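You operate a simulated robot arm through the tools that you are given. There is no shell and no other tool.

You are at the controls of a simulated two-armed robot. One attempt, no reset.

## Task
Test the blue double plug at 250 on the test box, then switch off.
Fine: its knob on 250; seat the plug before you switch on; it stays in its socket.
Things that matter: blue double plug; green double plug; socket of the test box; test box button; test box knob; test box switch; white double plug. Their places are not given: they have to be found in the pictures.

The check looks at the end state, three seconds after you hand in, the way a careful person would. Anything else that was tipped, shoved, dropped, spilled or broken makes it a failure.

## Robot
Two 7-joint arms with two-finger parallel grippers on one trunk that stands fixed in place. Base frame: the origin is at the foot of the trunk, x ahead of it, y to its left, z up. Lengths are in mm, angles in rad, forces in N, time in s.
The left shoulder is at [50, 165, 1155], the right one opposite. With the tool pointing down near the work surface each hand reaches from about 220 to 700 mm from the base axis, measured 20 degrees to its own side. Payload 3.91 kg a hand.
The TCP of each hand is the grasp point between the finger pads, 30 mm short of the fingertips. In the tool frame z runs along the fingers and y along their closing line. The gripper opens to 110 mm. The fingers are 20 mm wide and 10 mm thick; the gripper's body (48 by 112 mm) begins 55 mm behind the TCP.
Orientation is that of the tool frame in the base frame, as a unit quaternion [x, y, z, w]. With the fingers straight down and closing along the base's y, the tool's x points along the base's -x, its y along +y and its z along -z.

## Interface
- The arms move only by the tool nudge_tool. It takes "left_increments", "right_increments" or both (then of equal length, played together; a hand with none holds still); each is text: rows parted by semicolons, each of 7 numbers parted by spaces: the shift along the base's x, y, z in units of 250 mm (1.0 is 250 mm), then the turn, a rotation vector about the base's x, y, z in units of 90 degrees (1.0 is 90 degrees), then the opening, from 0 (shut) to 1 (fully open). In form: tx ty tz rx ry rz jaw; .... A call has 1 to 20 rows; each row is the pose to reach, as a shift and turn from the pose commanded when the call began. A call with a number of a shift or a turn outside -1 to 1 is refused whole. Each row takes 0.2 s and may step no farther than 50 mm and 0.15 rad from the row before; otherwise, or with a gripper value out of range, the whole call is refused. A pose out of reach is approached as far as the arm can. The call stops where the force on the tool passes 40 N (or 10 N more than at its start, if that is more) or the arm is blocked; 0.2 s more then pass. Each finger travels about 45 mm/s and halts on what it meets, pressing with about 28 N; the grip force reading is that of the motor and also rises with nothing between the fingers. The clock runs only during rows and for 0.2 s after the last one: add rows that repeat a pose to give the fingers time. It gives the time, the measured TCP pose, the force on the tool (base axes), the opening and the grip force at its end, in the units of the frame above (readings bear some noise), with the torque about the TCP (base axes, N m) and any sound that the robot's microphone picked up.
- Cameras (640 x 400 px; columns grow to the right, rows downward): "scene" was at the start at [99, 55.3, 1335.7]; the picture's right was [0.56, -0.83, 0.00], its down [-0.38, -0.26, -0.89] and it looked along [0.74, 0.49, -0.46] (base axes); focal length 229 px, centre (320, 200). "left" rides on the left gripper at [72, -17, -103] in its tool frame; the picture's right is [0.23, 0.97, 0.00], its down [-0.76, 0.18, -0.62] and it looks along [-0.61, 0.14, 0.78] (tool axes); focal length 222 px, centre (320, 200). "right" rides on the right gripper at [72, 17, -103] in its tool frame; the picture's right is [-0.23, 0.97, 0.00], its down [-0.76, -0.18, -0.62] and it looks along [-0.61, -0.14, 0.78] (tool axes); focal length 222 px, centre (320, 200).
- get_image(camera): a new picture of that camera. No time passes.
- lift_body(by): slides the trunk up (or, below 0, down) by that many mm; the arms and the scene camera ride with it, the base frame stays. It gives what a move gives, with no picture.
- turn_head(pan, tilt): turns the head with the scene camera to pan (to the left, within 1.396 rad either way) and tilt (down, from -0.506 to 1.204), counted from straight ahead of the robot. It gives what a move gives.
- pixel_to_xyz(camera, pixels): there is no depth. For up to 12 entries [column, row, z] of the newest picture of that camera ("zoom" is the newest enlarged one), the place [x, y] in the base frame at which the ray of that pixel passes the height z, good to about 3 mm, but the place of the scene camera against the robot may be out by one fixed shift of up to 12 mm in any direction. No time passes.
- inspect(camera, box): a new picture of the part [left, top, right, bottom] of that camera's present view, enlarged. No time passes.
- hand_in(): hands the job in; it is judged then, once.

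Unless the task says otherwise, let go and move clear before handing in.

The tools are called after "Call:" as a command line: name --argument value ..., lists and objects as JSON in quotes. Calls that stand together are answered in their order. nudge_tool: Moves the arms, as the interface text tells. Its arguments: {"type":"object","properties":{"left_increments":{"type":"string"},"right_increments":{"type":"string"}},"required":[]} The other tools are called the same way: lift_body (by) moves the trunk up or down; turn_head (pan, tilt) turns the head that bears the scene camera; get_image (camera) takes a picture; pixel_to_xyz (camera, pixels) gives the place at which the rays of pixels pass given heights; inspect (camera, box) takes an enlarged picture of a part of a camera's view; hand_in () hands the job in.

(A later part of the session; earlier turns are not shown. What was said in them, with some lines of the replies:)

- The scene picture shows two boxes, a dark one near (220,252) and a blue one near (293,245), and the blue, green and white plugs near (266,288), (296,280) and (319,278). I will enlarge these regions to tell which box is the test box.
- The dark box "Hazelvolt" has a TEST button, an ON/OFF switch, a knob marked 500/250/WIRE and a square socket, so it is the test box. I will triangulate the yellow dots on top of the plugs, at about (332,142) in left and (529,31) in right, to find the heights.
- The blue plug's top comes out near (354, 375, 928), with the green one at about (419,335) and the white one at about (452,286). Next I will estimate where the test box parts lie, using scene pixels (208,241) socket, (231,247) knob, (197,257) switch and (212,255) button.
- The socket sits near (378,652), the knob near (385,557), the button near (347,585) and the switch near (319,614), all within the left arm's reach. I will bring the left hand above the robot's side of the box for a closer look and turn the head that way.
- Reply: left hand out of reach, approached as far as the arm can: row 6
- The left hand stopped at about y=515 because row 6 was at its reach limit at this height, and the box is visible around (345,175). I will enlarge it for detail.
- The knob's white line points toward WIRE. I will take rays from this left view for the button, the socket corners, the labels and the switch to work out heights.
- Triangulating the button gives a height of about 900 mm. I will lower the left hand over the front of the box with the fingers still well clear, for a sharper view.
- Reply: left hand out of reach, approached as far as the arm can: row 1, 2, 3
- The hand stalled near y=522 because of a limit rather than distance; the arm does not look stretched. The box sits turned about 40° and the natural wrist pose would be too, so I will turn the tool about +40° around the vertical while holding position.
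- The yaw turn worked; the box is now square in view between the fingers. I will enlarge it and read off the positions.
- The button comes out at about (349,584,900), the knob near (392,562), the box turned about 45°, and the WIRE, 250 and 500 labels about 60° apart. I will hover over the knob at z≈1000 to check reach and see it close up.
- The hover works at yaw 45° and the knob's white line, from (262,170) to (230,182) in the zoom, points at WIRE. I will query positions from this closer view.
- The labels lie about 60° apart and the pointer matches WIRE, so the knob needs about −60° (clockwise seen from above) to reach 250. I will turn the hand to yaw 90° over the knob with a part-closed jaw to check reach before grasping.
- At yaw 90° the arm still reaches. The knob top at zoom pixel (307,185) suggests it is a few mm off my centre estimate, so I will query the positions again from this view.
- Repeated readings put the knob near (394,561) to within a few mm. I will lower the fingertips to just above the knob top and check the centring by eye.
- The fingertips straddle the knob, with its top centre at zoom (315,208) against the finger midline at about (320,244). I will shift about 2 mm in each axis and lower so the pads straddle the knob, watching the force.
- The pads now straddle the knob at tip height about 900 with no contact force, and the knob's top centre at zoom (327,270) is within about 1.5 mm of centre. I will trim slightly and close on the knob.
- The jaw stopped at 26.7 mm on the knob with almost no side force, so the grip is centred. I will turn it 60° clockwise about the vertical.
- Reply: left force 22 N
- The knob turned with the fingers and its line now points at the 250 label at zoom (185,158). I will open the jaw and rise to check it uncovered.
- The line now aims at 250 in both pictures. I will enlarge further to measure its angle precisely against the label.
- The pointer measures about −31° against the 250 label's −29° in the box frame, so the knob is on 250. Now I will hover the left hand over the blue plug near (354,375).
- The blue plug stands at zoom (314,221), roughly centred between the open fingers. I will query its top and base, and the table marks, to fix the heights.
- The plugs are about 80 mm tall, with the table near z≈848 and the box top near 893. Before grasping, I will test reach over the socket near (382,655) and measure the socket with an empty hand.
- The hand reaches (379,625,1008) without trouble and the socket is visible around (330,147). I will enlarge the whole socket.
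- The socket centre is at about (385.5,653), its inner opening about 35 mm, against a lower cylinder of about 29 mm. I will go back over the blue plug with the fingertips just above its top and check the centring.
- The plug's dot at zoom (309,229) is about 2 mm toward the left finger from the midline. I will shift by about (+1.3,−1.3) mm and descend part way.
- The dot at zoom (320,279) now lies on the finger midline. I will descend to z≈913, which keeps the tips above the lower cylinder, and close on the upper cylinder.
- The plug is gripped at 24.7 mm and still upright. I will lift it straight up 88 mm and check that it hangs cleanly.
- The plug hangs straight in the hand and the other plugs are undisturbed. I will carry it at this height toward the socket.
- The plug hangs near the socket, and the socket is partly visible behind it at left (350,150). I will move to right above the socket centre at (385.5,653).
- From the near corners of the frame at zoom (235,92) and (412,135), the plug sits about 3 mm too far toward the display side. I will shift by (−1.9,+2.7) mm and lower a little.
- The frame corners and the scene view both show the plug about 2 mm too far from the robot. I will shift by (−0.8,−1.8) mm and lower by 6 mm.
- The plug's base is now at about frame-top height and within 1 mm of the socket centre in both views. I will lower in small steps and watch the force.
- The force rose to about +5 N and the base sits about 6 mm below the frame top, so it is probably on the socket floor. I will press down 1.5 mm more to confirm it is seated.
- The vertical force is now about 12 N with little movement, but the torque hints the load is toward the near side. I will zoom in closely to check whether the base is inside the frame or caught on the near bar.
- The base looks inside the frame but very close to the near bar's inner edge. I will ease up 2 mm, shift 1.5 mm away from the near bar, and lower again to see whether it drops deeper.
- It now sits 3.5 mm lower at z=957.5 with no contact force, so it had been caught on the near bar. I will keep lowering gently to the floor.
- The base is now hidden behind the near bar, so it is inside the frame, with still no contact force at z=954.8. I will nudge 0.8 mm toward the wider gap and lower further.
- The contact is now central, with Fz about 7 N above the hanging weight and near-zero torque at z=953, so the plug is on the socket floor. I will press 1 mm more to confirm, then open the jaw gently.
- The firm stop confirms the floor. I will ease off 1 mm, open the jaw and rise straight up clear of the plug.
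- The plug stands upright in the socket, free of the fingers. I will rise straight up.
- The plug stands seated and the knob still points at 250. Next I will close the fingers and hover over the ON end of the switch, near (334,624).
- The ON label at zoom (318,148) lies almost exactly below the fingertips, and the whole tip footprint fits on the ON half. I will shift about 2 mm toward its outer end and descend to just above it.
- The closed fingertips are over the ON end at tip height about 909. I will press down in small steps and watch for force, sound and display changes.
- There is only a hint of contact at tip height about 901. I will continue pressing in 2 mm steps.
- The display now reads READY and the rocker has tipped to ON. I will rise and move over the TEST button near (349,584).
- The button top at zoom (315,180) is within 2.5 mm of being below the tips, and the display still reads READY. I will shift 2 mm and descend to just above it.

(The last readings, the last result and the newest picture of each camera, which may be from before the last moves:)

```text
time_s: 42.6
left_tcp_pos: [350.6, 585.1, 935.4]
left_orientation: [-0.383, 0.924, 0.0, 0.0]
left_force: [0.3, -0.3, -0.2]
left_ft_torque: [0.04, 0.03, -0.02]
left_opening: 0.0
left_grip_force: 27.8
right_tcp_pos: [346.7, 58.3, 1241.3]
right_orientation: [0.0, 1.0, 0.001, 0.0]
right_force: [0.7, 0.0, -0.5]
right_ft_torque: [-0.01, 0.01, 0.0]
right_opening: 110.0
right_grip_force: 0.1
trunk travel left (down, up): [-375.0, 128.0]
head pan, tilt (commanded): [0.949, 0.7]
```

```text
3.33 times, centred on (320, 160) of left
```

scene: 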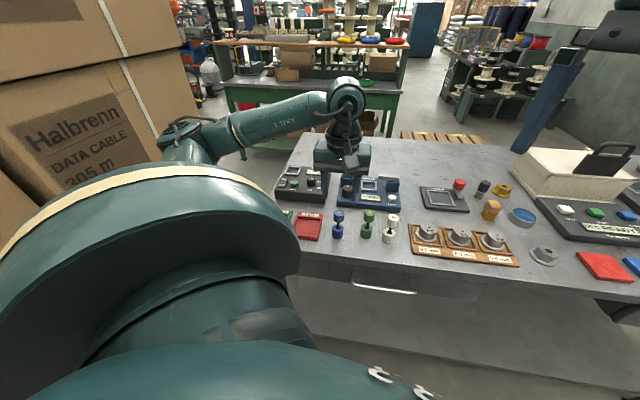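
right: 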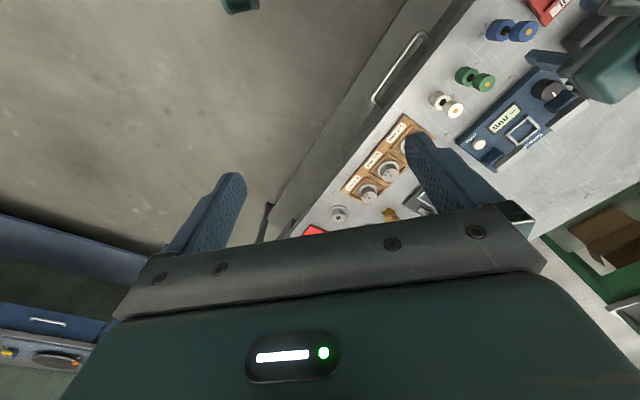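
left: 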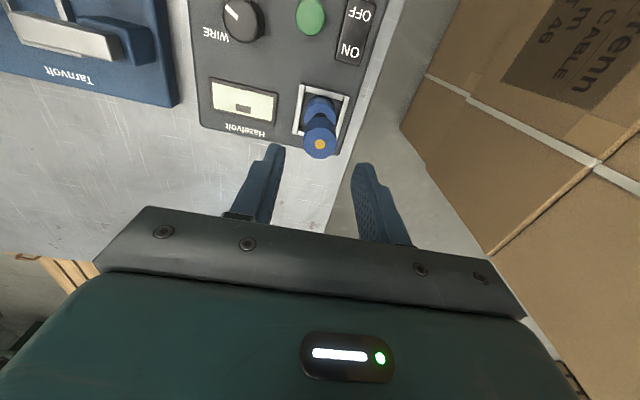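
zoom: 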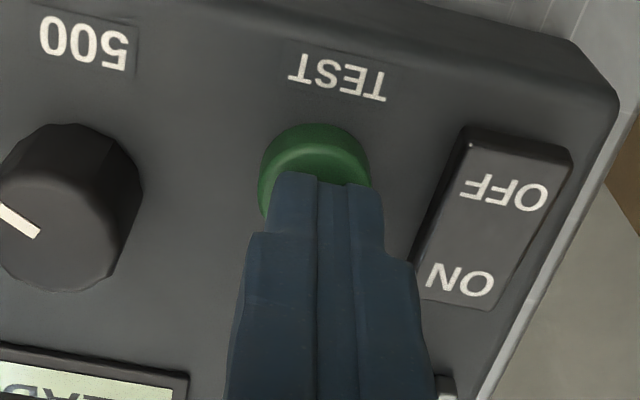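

The tips are right over the button. I will press down in 2 mm steps and watch for a click.

Call:
nudge_tool --left_increments "0 0 -0.008 0 0 0 0; 0 0 -0.016 0 0 0 0; 0 0 -0.024 0 0 0 0; 0 0 -0.024 0 0 0 0"

Call:
inspect --camera "scene" --box '[270, 150, 330, 200]'

```text
time_s: 43.6
left_tcp_pos: [350.0, 585.4, 929.0]
left_orientation: [-0.385, 0.923, 0.0, 0.0]
left_force: [-0.6, 1.2, 2.1]
left_ft_torque: [-0.01, 0.02, 0.02]
left_opening: 0.0
left_grip_force: 28.3
right_tcp_pos: [346.9, 58.6, 1240.5]
right_orientation: [0.0, 1.0, 0.001, 0.0]
right_force: [0.6, 0.0, 0.2]
right_ft_torque: [-0.03, -0.02, -0.01]
right_opening: 110.0
right_grip_force: 0.2
trunk travel left (down, up): [-375.0, 128.0]
head pan, tilt (commanded): [0.949, 0.7]
heard: click
```

```text
8.00 times, centred on (300, 175) of scene
```

zoom: 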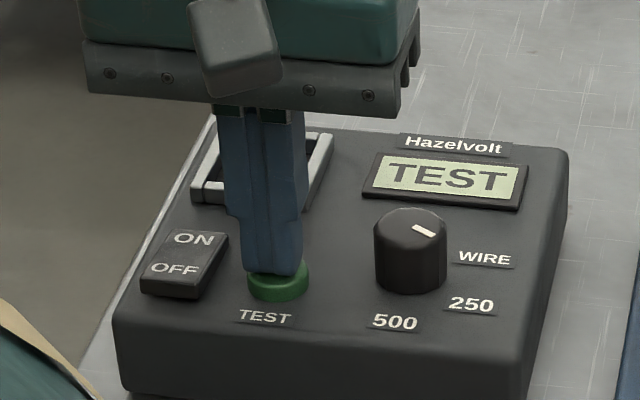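

A click was heard and the display shows TEST. I will keep the button held for a moment and look at the display again.

Call:
nudge_tool --left_increments "0 0 0 0 0 0 0; 0 0 0 0 0 0 0; 0 0 0 0 0 0 0; 0 0 0 0 0 0 0; 0 0 0 0 0 0 0"

Call:
inspect --camera "scene" --box '[270, 150, 330, 200]'

```text
time_s: 44.8
left_tcp_pos: [350.3, 585.7, 928.8]
left_orientation: [-0.383, 0.924, 0.0, 0.0]
left_force: [-0.7, 0.1, 2.6]
left_ft_torque: [0.02, -0.02, 0.0]
left_opening: 0.1
left_grip_force: 28.0
right_tcp_pos: [347.9, 59.0, 1240.6]
right_orientation: [0.0, 1.0, 0.0, 0.0]
right_force: [0.0, 0.4, -0.3]
right_ft_torque: [0.03, -0.01, 0.01]
right_opening: 110.3
right_grip_force: 0.0
trunk travel left (down, up): [-375.0, 128.0]
head pan, tilt (commanded): [0.949, 0.7]
```

```text
8.00 times, centred on (300, 175) of scene
```

zoom: 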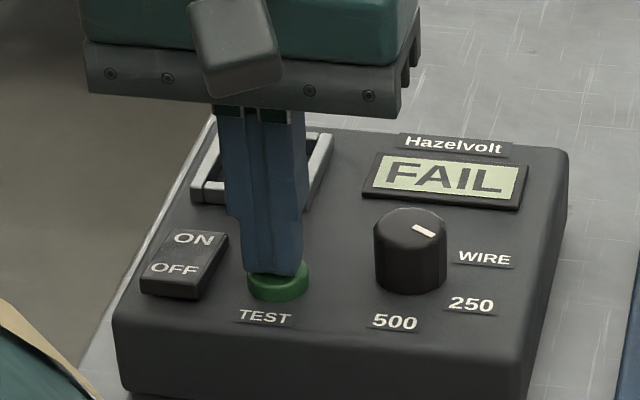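

The display now shows FAIL, which is the test result for the plug. I will release the button, rise, and hover over the OFF end of the switch near (316,604).

Call:
nudge_tool --left_increments "0 0 0.06 0 0 0 0; 0 0 0.18 0 0 0 0; -0.07 0.036 0.19 0 0 0 0; -0.138 0.073 0.19 0 0 0 0; -0.138 0.073 0.19 0 0 0 0"

Call:
inspect --camera "left" --box '[240, 80, 400, 200]'

Call:
inspect --camera "scene" --box '[265, 140, 345, 205]'

```text
time_s: 46.0
left_tcp_pos: [314.4, 602.8, 971.4]
left_orientation: [-0.383, 0.924, 0.0, 0.0]
left_force: [0.0, 0.2, -0.2]
left_ft_torque: [-0.02, 0.0, -0.01]
left_opening: 0.5
left_grip_force: 27.8
right_tcp_pos: [347.6, 59.0, 1240.7]
right_orientation: [0.0, 1.0, 0.001, 0.0]
right_force: [0.2, -0.6, 0.0]
right_ft_torque: [0.0, 0.01, 0.0]
right_opening: 109.9
right_grip_force: 0.0
trunk travel left (down, up): [-375.0, 128.0]
head pan, tilt (commanded): [0.949, 0.7]
```

```text
3.33 times, centred on (320, 140) of left
```

zoom: 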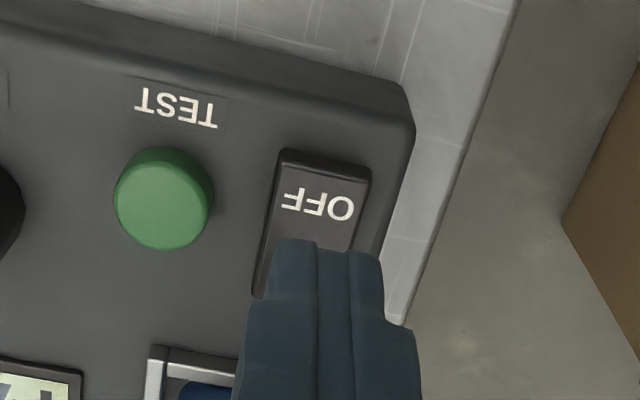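

```text
6.15 times, centred on (305, 172) of scene
```

zoom: 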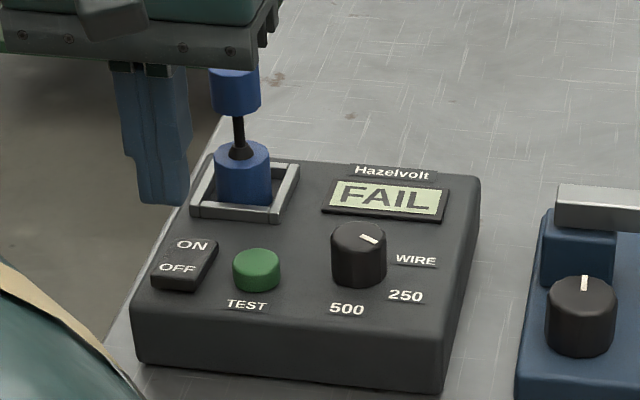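

The OFF label at zoom (320,203) is about 4 mm beyond the tip centre, and the display still reads FAIL. I will shift (+2,+2) mm and descend to just above the OFF end.

Call:
nudge_tool --left_increments "0.009 0.009 -0.06 0 0 0 0; 0.009 0.009 -0.13 0 0 0 0; 0.009 0.009 -0.14 0 0 0 0; 0.009 0.009 -0.14 0 0 0 0"

Call:
inspect --camera "left" --box '[240, 100, 400, 220]'

Call:
inspect --camera "scene" --box '[270, 150, 330, 200]'

```text
time_s: 47.0
left_tcp_pos: [319.4, 604.4, 938.3]
left_orientation: [-0.384, 0.923, 0.0, -0.001]
left_force: [-0.1, 0.5, -0.2]
left_ft_torque: [0.01, 0.03, 0.04]
left_opening: 0.0
left_grip_force: 27.6
right_tcp_pos: [346.4, 58.8, 1241.8]
right_orientation: [-0.001, 1.0, 0.002, 0.0]
right_force: [-0.1, -0.2, 0.4]
right_ft_torque: [-0.03, 0.01, 0.01]
right_opening: 109.9
right_grip_force: 0.1
trunk travel left (down, up): [-375.0, 128.0]
head pan, tilt (commanded): [0.949, 0.7]
```

```text
3.33 times, centred on (320, 160) of left
```

zoom: 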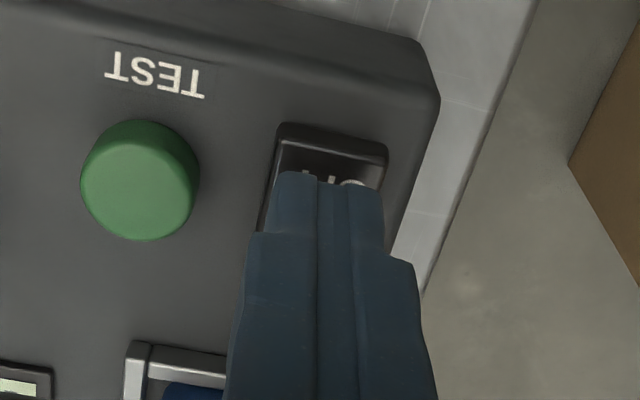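

```text
8.00 times, centred on (300, 175) of scene
```

zoom: 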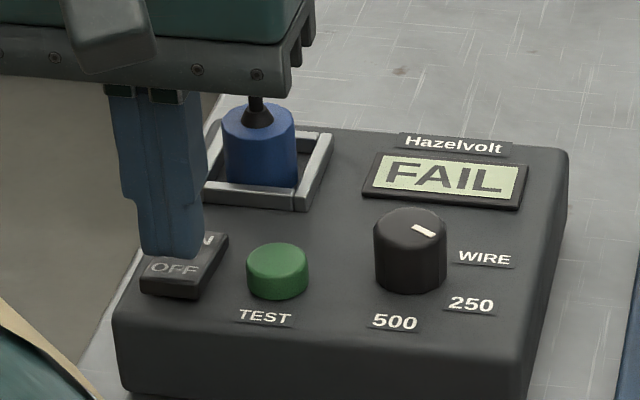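

The tips are over the OFF end. I will press down in small steps as before.

Call:
nudge_tool --left_increments "0 0 -0.01 0 0 0 0; 0 0 -0.02 0 0 0 0; 0 0 -0.03 0 0 0 0; 0 0 -0.038 0 0 0 0; 0 0 -0.044 0 0 0 0; 0 0 -0.044 0 0 0 0"

Call:
inspect --camera "scene" --box '[270, 150, 330, 200]'

```text
time_s: 48.4
left_tcp_pos: [319.1, 604.9, 927.7]
left_orientation: [-0.384, 0.923, 0.0, 0.0]
left_force: [0.4, -0.2, 1.1]
left_ft_torque: [-0.03, 0.0, 0.03]
left_opening: 0.0
left_grip_force: 28.2
right_tcp_pos: [346.6, 58.3, 1240.1]
right_orientation: [0.001, 1.0, 0.002, 0.0]
right_force: [-1.0, -0.4, -0.4]
right_ft_torque: [-0.01, -0.03, 0.02]
right_opening: 110.3
right_grip_force: 0.0
trunk travel left (down, up): [-375.0, 128.0]
head pan, tilt (commanded): [0.949, 0.7]
```

```text
8.00 times, centred on (300, 175) of scene
```

zoom: 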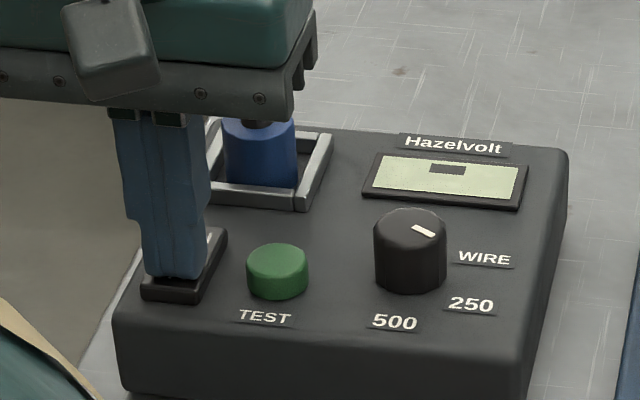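

The display has gone blank as at the start, so the box is switched off. I will rise straight up, move back clear and check everything.

Call:
nudge_tool --left_increments "0 0 0.08 0 0 0 0; 0 0 0.2 0 0 0 0; 0 0 0.32 0 0 0 0; -0.05 -0.12 0.4 0 0 0 0; -0.1 -0.28 0.45 0 0 0 0; -0.15 -0.44 0.5 0 0 0 0; -0.2 -0.6 0.55 0 0 0 0; -0.2 -0.6 0.55 0 0 0 0"

Call:
get_image --camera "scene"

Call:
inspect --camera "scene" --box '[265, 140, 345, 205]'

Call:
get_image --camera "left"

```text
time_s: 50.2
left_tcp_pos: [268.4, 454.3, 1066.8]
left_orientation: [-0.385, 0.923, 0.001, 0.0]
left_force: [-0.4, -0.1, 1.3]
left_ft_torque: [-0.01, 0.01, -0.01]
left_opening: 0.0
left_grip_force: 28.1
right_tcp_pos: [347.4, 58.9, 1240.6]
right_orientation: [0.0, 1.0, 0.002, 0.001]
right_force: [0.1, -0.2, -0.4]
right_ft_torque: [0.0, 0.03, 0.01]
right_opening: 110.0
right_grip_force: 0.2
trunk travel left (down, up): [-375.0, 128.0]
head pan, tilt (commanded): [0.949, 0.7]
```

```text
taken
```

scene: 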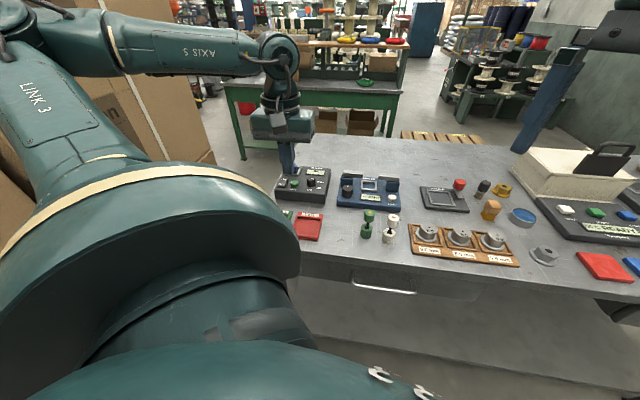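

```text
6.15 times, centred on (305, 172) of scene
```

zoom: 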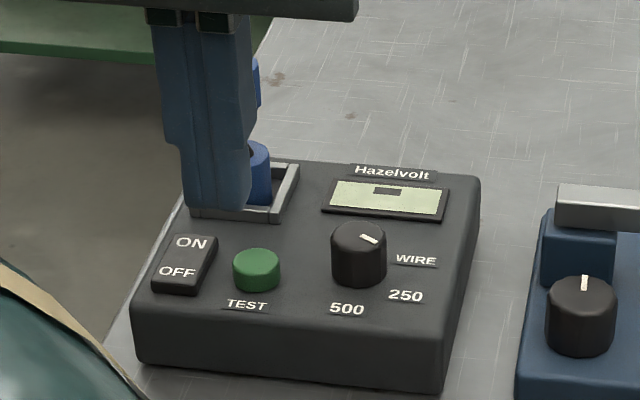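

```text
taken
```

left: 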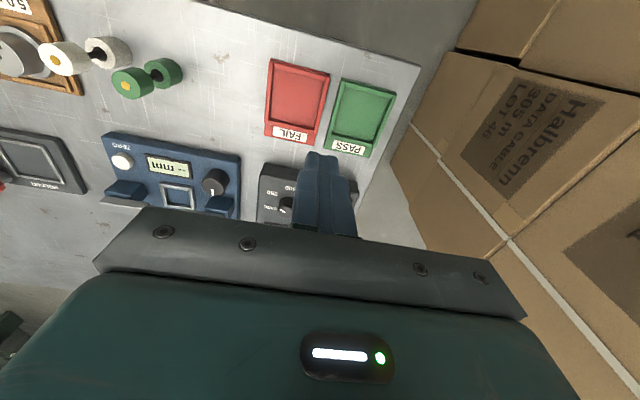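

The display is blank and the rocker shows OFF pressed, but the hand hides the plug. I will move the hand farther away toward its starting place and look again.

Call:
nudge_tool --left_increments "0 -0.12 0.1 0 0 0 0.2; 0 -0.24 0.2 0 0 0 0.4; 0 -0.36 0.32 0 0 0 0.5; 0 -0.48 0.44 0 0 0 0.5; 0 -0.5 0.5 0 0 0 0.5; 0 -0.5 0.5 0 0 0 0.5"

Call:
get_image --camera "scene"

Call:
inspect --camera "scene" --box '[265, 140, 345, 205]'

Call:
inspect --camera "scene" --box '[290, 160, 550, 270]'

```text
time_s: 51.6
left_tcp_pos: [266.9, 330.1, 1192.2]
left_orientation: [-0.383, 0.924, -0.001, 0.0]
left_force: [0.5, 0.3, 0.4]
left_ft_torque: [0.04, -0.01, 0.03]
left_opening: 55.2
left_grip_force: 0.1
right_tcp_pos: [347.4, 59.7, 1239.2]
right_orientation: [0.0, 1.0, 0.002, 0.0]
right_force: [-0.7, 0.0, -0.4]
right_ft_torque: [-0.01, 0.02, 0.01]
right_opening: 109.9
right_grip_force: 0.1
trunk travel left (down, up): [-375.0, 128.0]
head pan, tilt (commanded): [0.949, 0.7]
```

```text
taken
```

scene: 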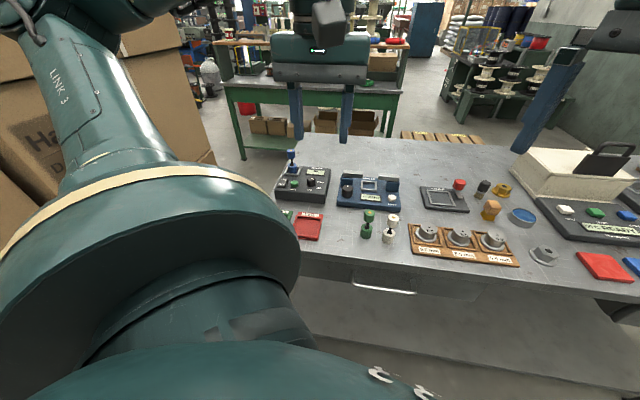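

```text
6.15 times, centred on (305, 172) of scene
```

zoom: 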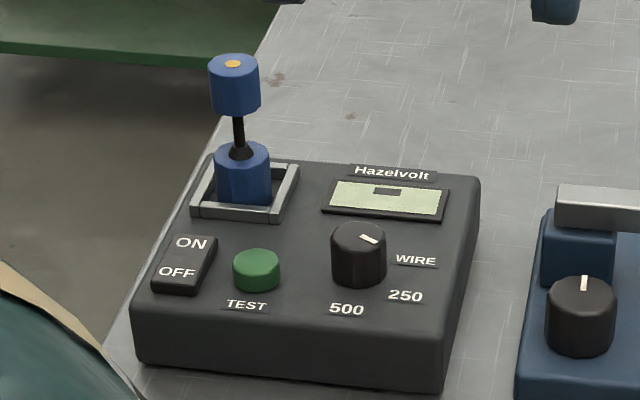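

```text
2.46 times, centred on (420, 215) of scene
```

zoom: 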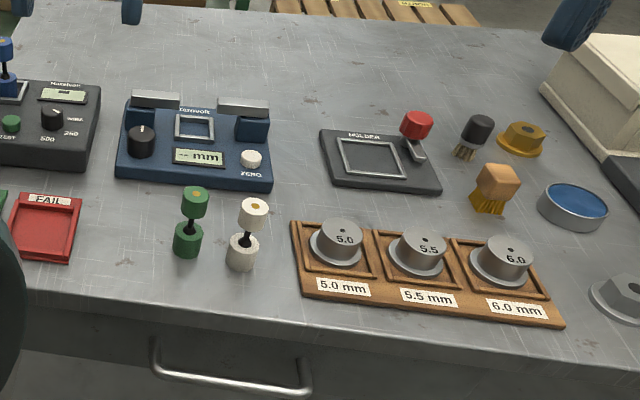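

The final pictures show the blue plug upright in the test box socket at zoom (238,140), the knob line on 250, the display blank and the switch at OFF. The green and white plugs and everything else stand where they were, and both hands are clear, so I will hand in.

Call:
hand_in

```text
The job is handed in.
```

The blue double plug was tested at 250 on the test box (the dark "Hazelvolt"), and the box is switched off again. The display read **FAIL**, so the blue plug failed the test.

- **Knob:** I turned it from WIRE to 250 before the test. Its line still points at 250.
- **Plug:** It was seated in the socket before I switched on. On the first try it caught on the socket's near edge; I lifted it slightly, shifted it and lowered it to the socket floor. It is still standing in the socket.
- **Test:** After I switched on, the display read READY. I pressed TEST, heard a click, and held the button until FAIL came up.
- **Switch:** It is back at OFF and the display is blank, as it was at the start.

In the last pictures the green and white plugs and the rest of the bench look undisturbed. Both hands were clear before I handed in.
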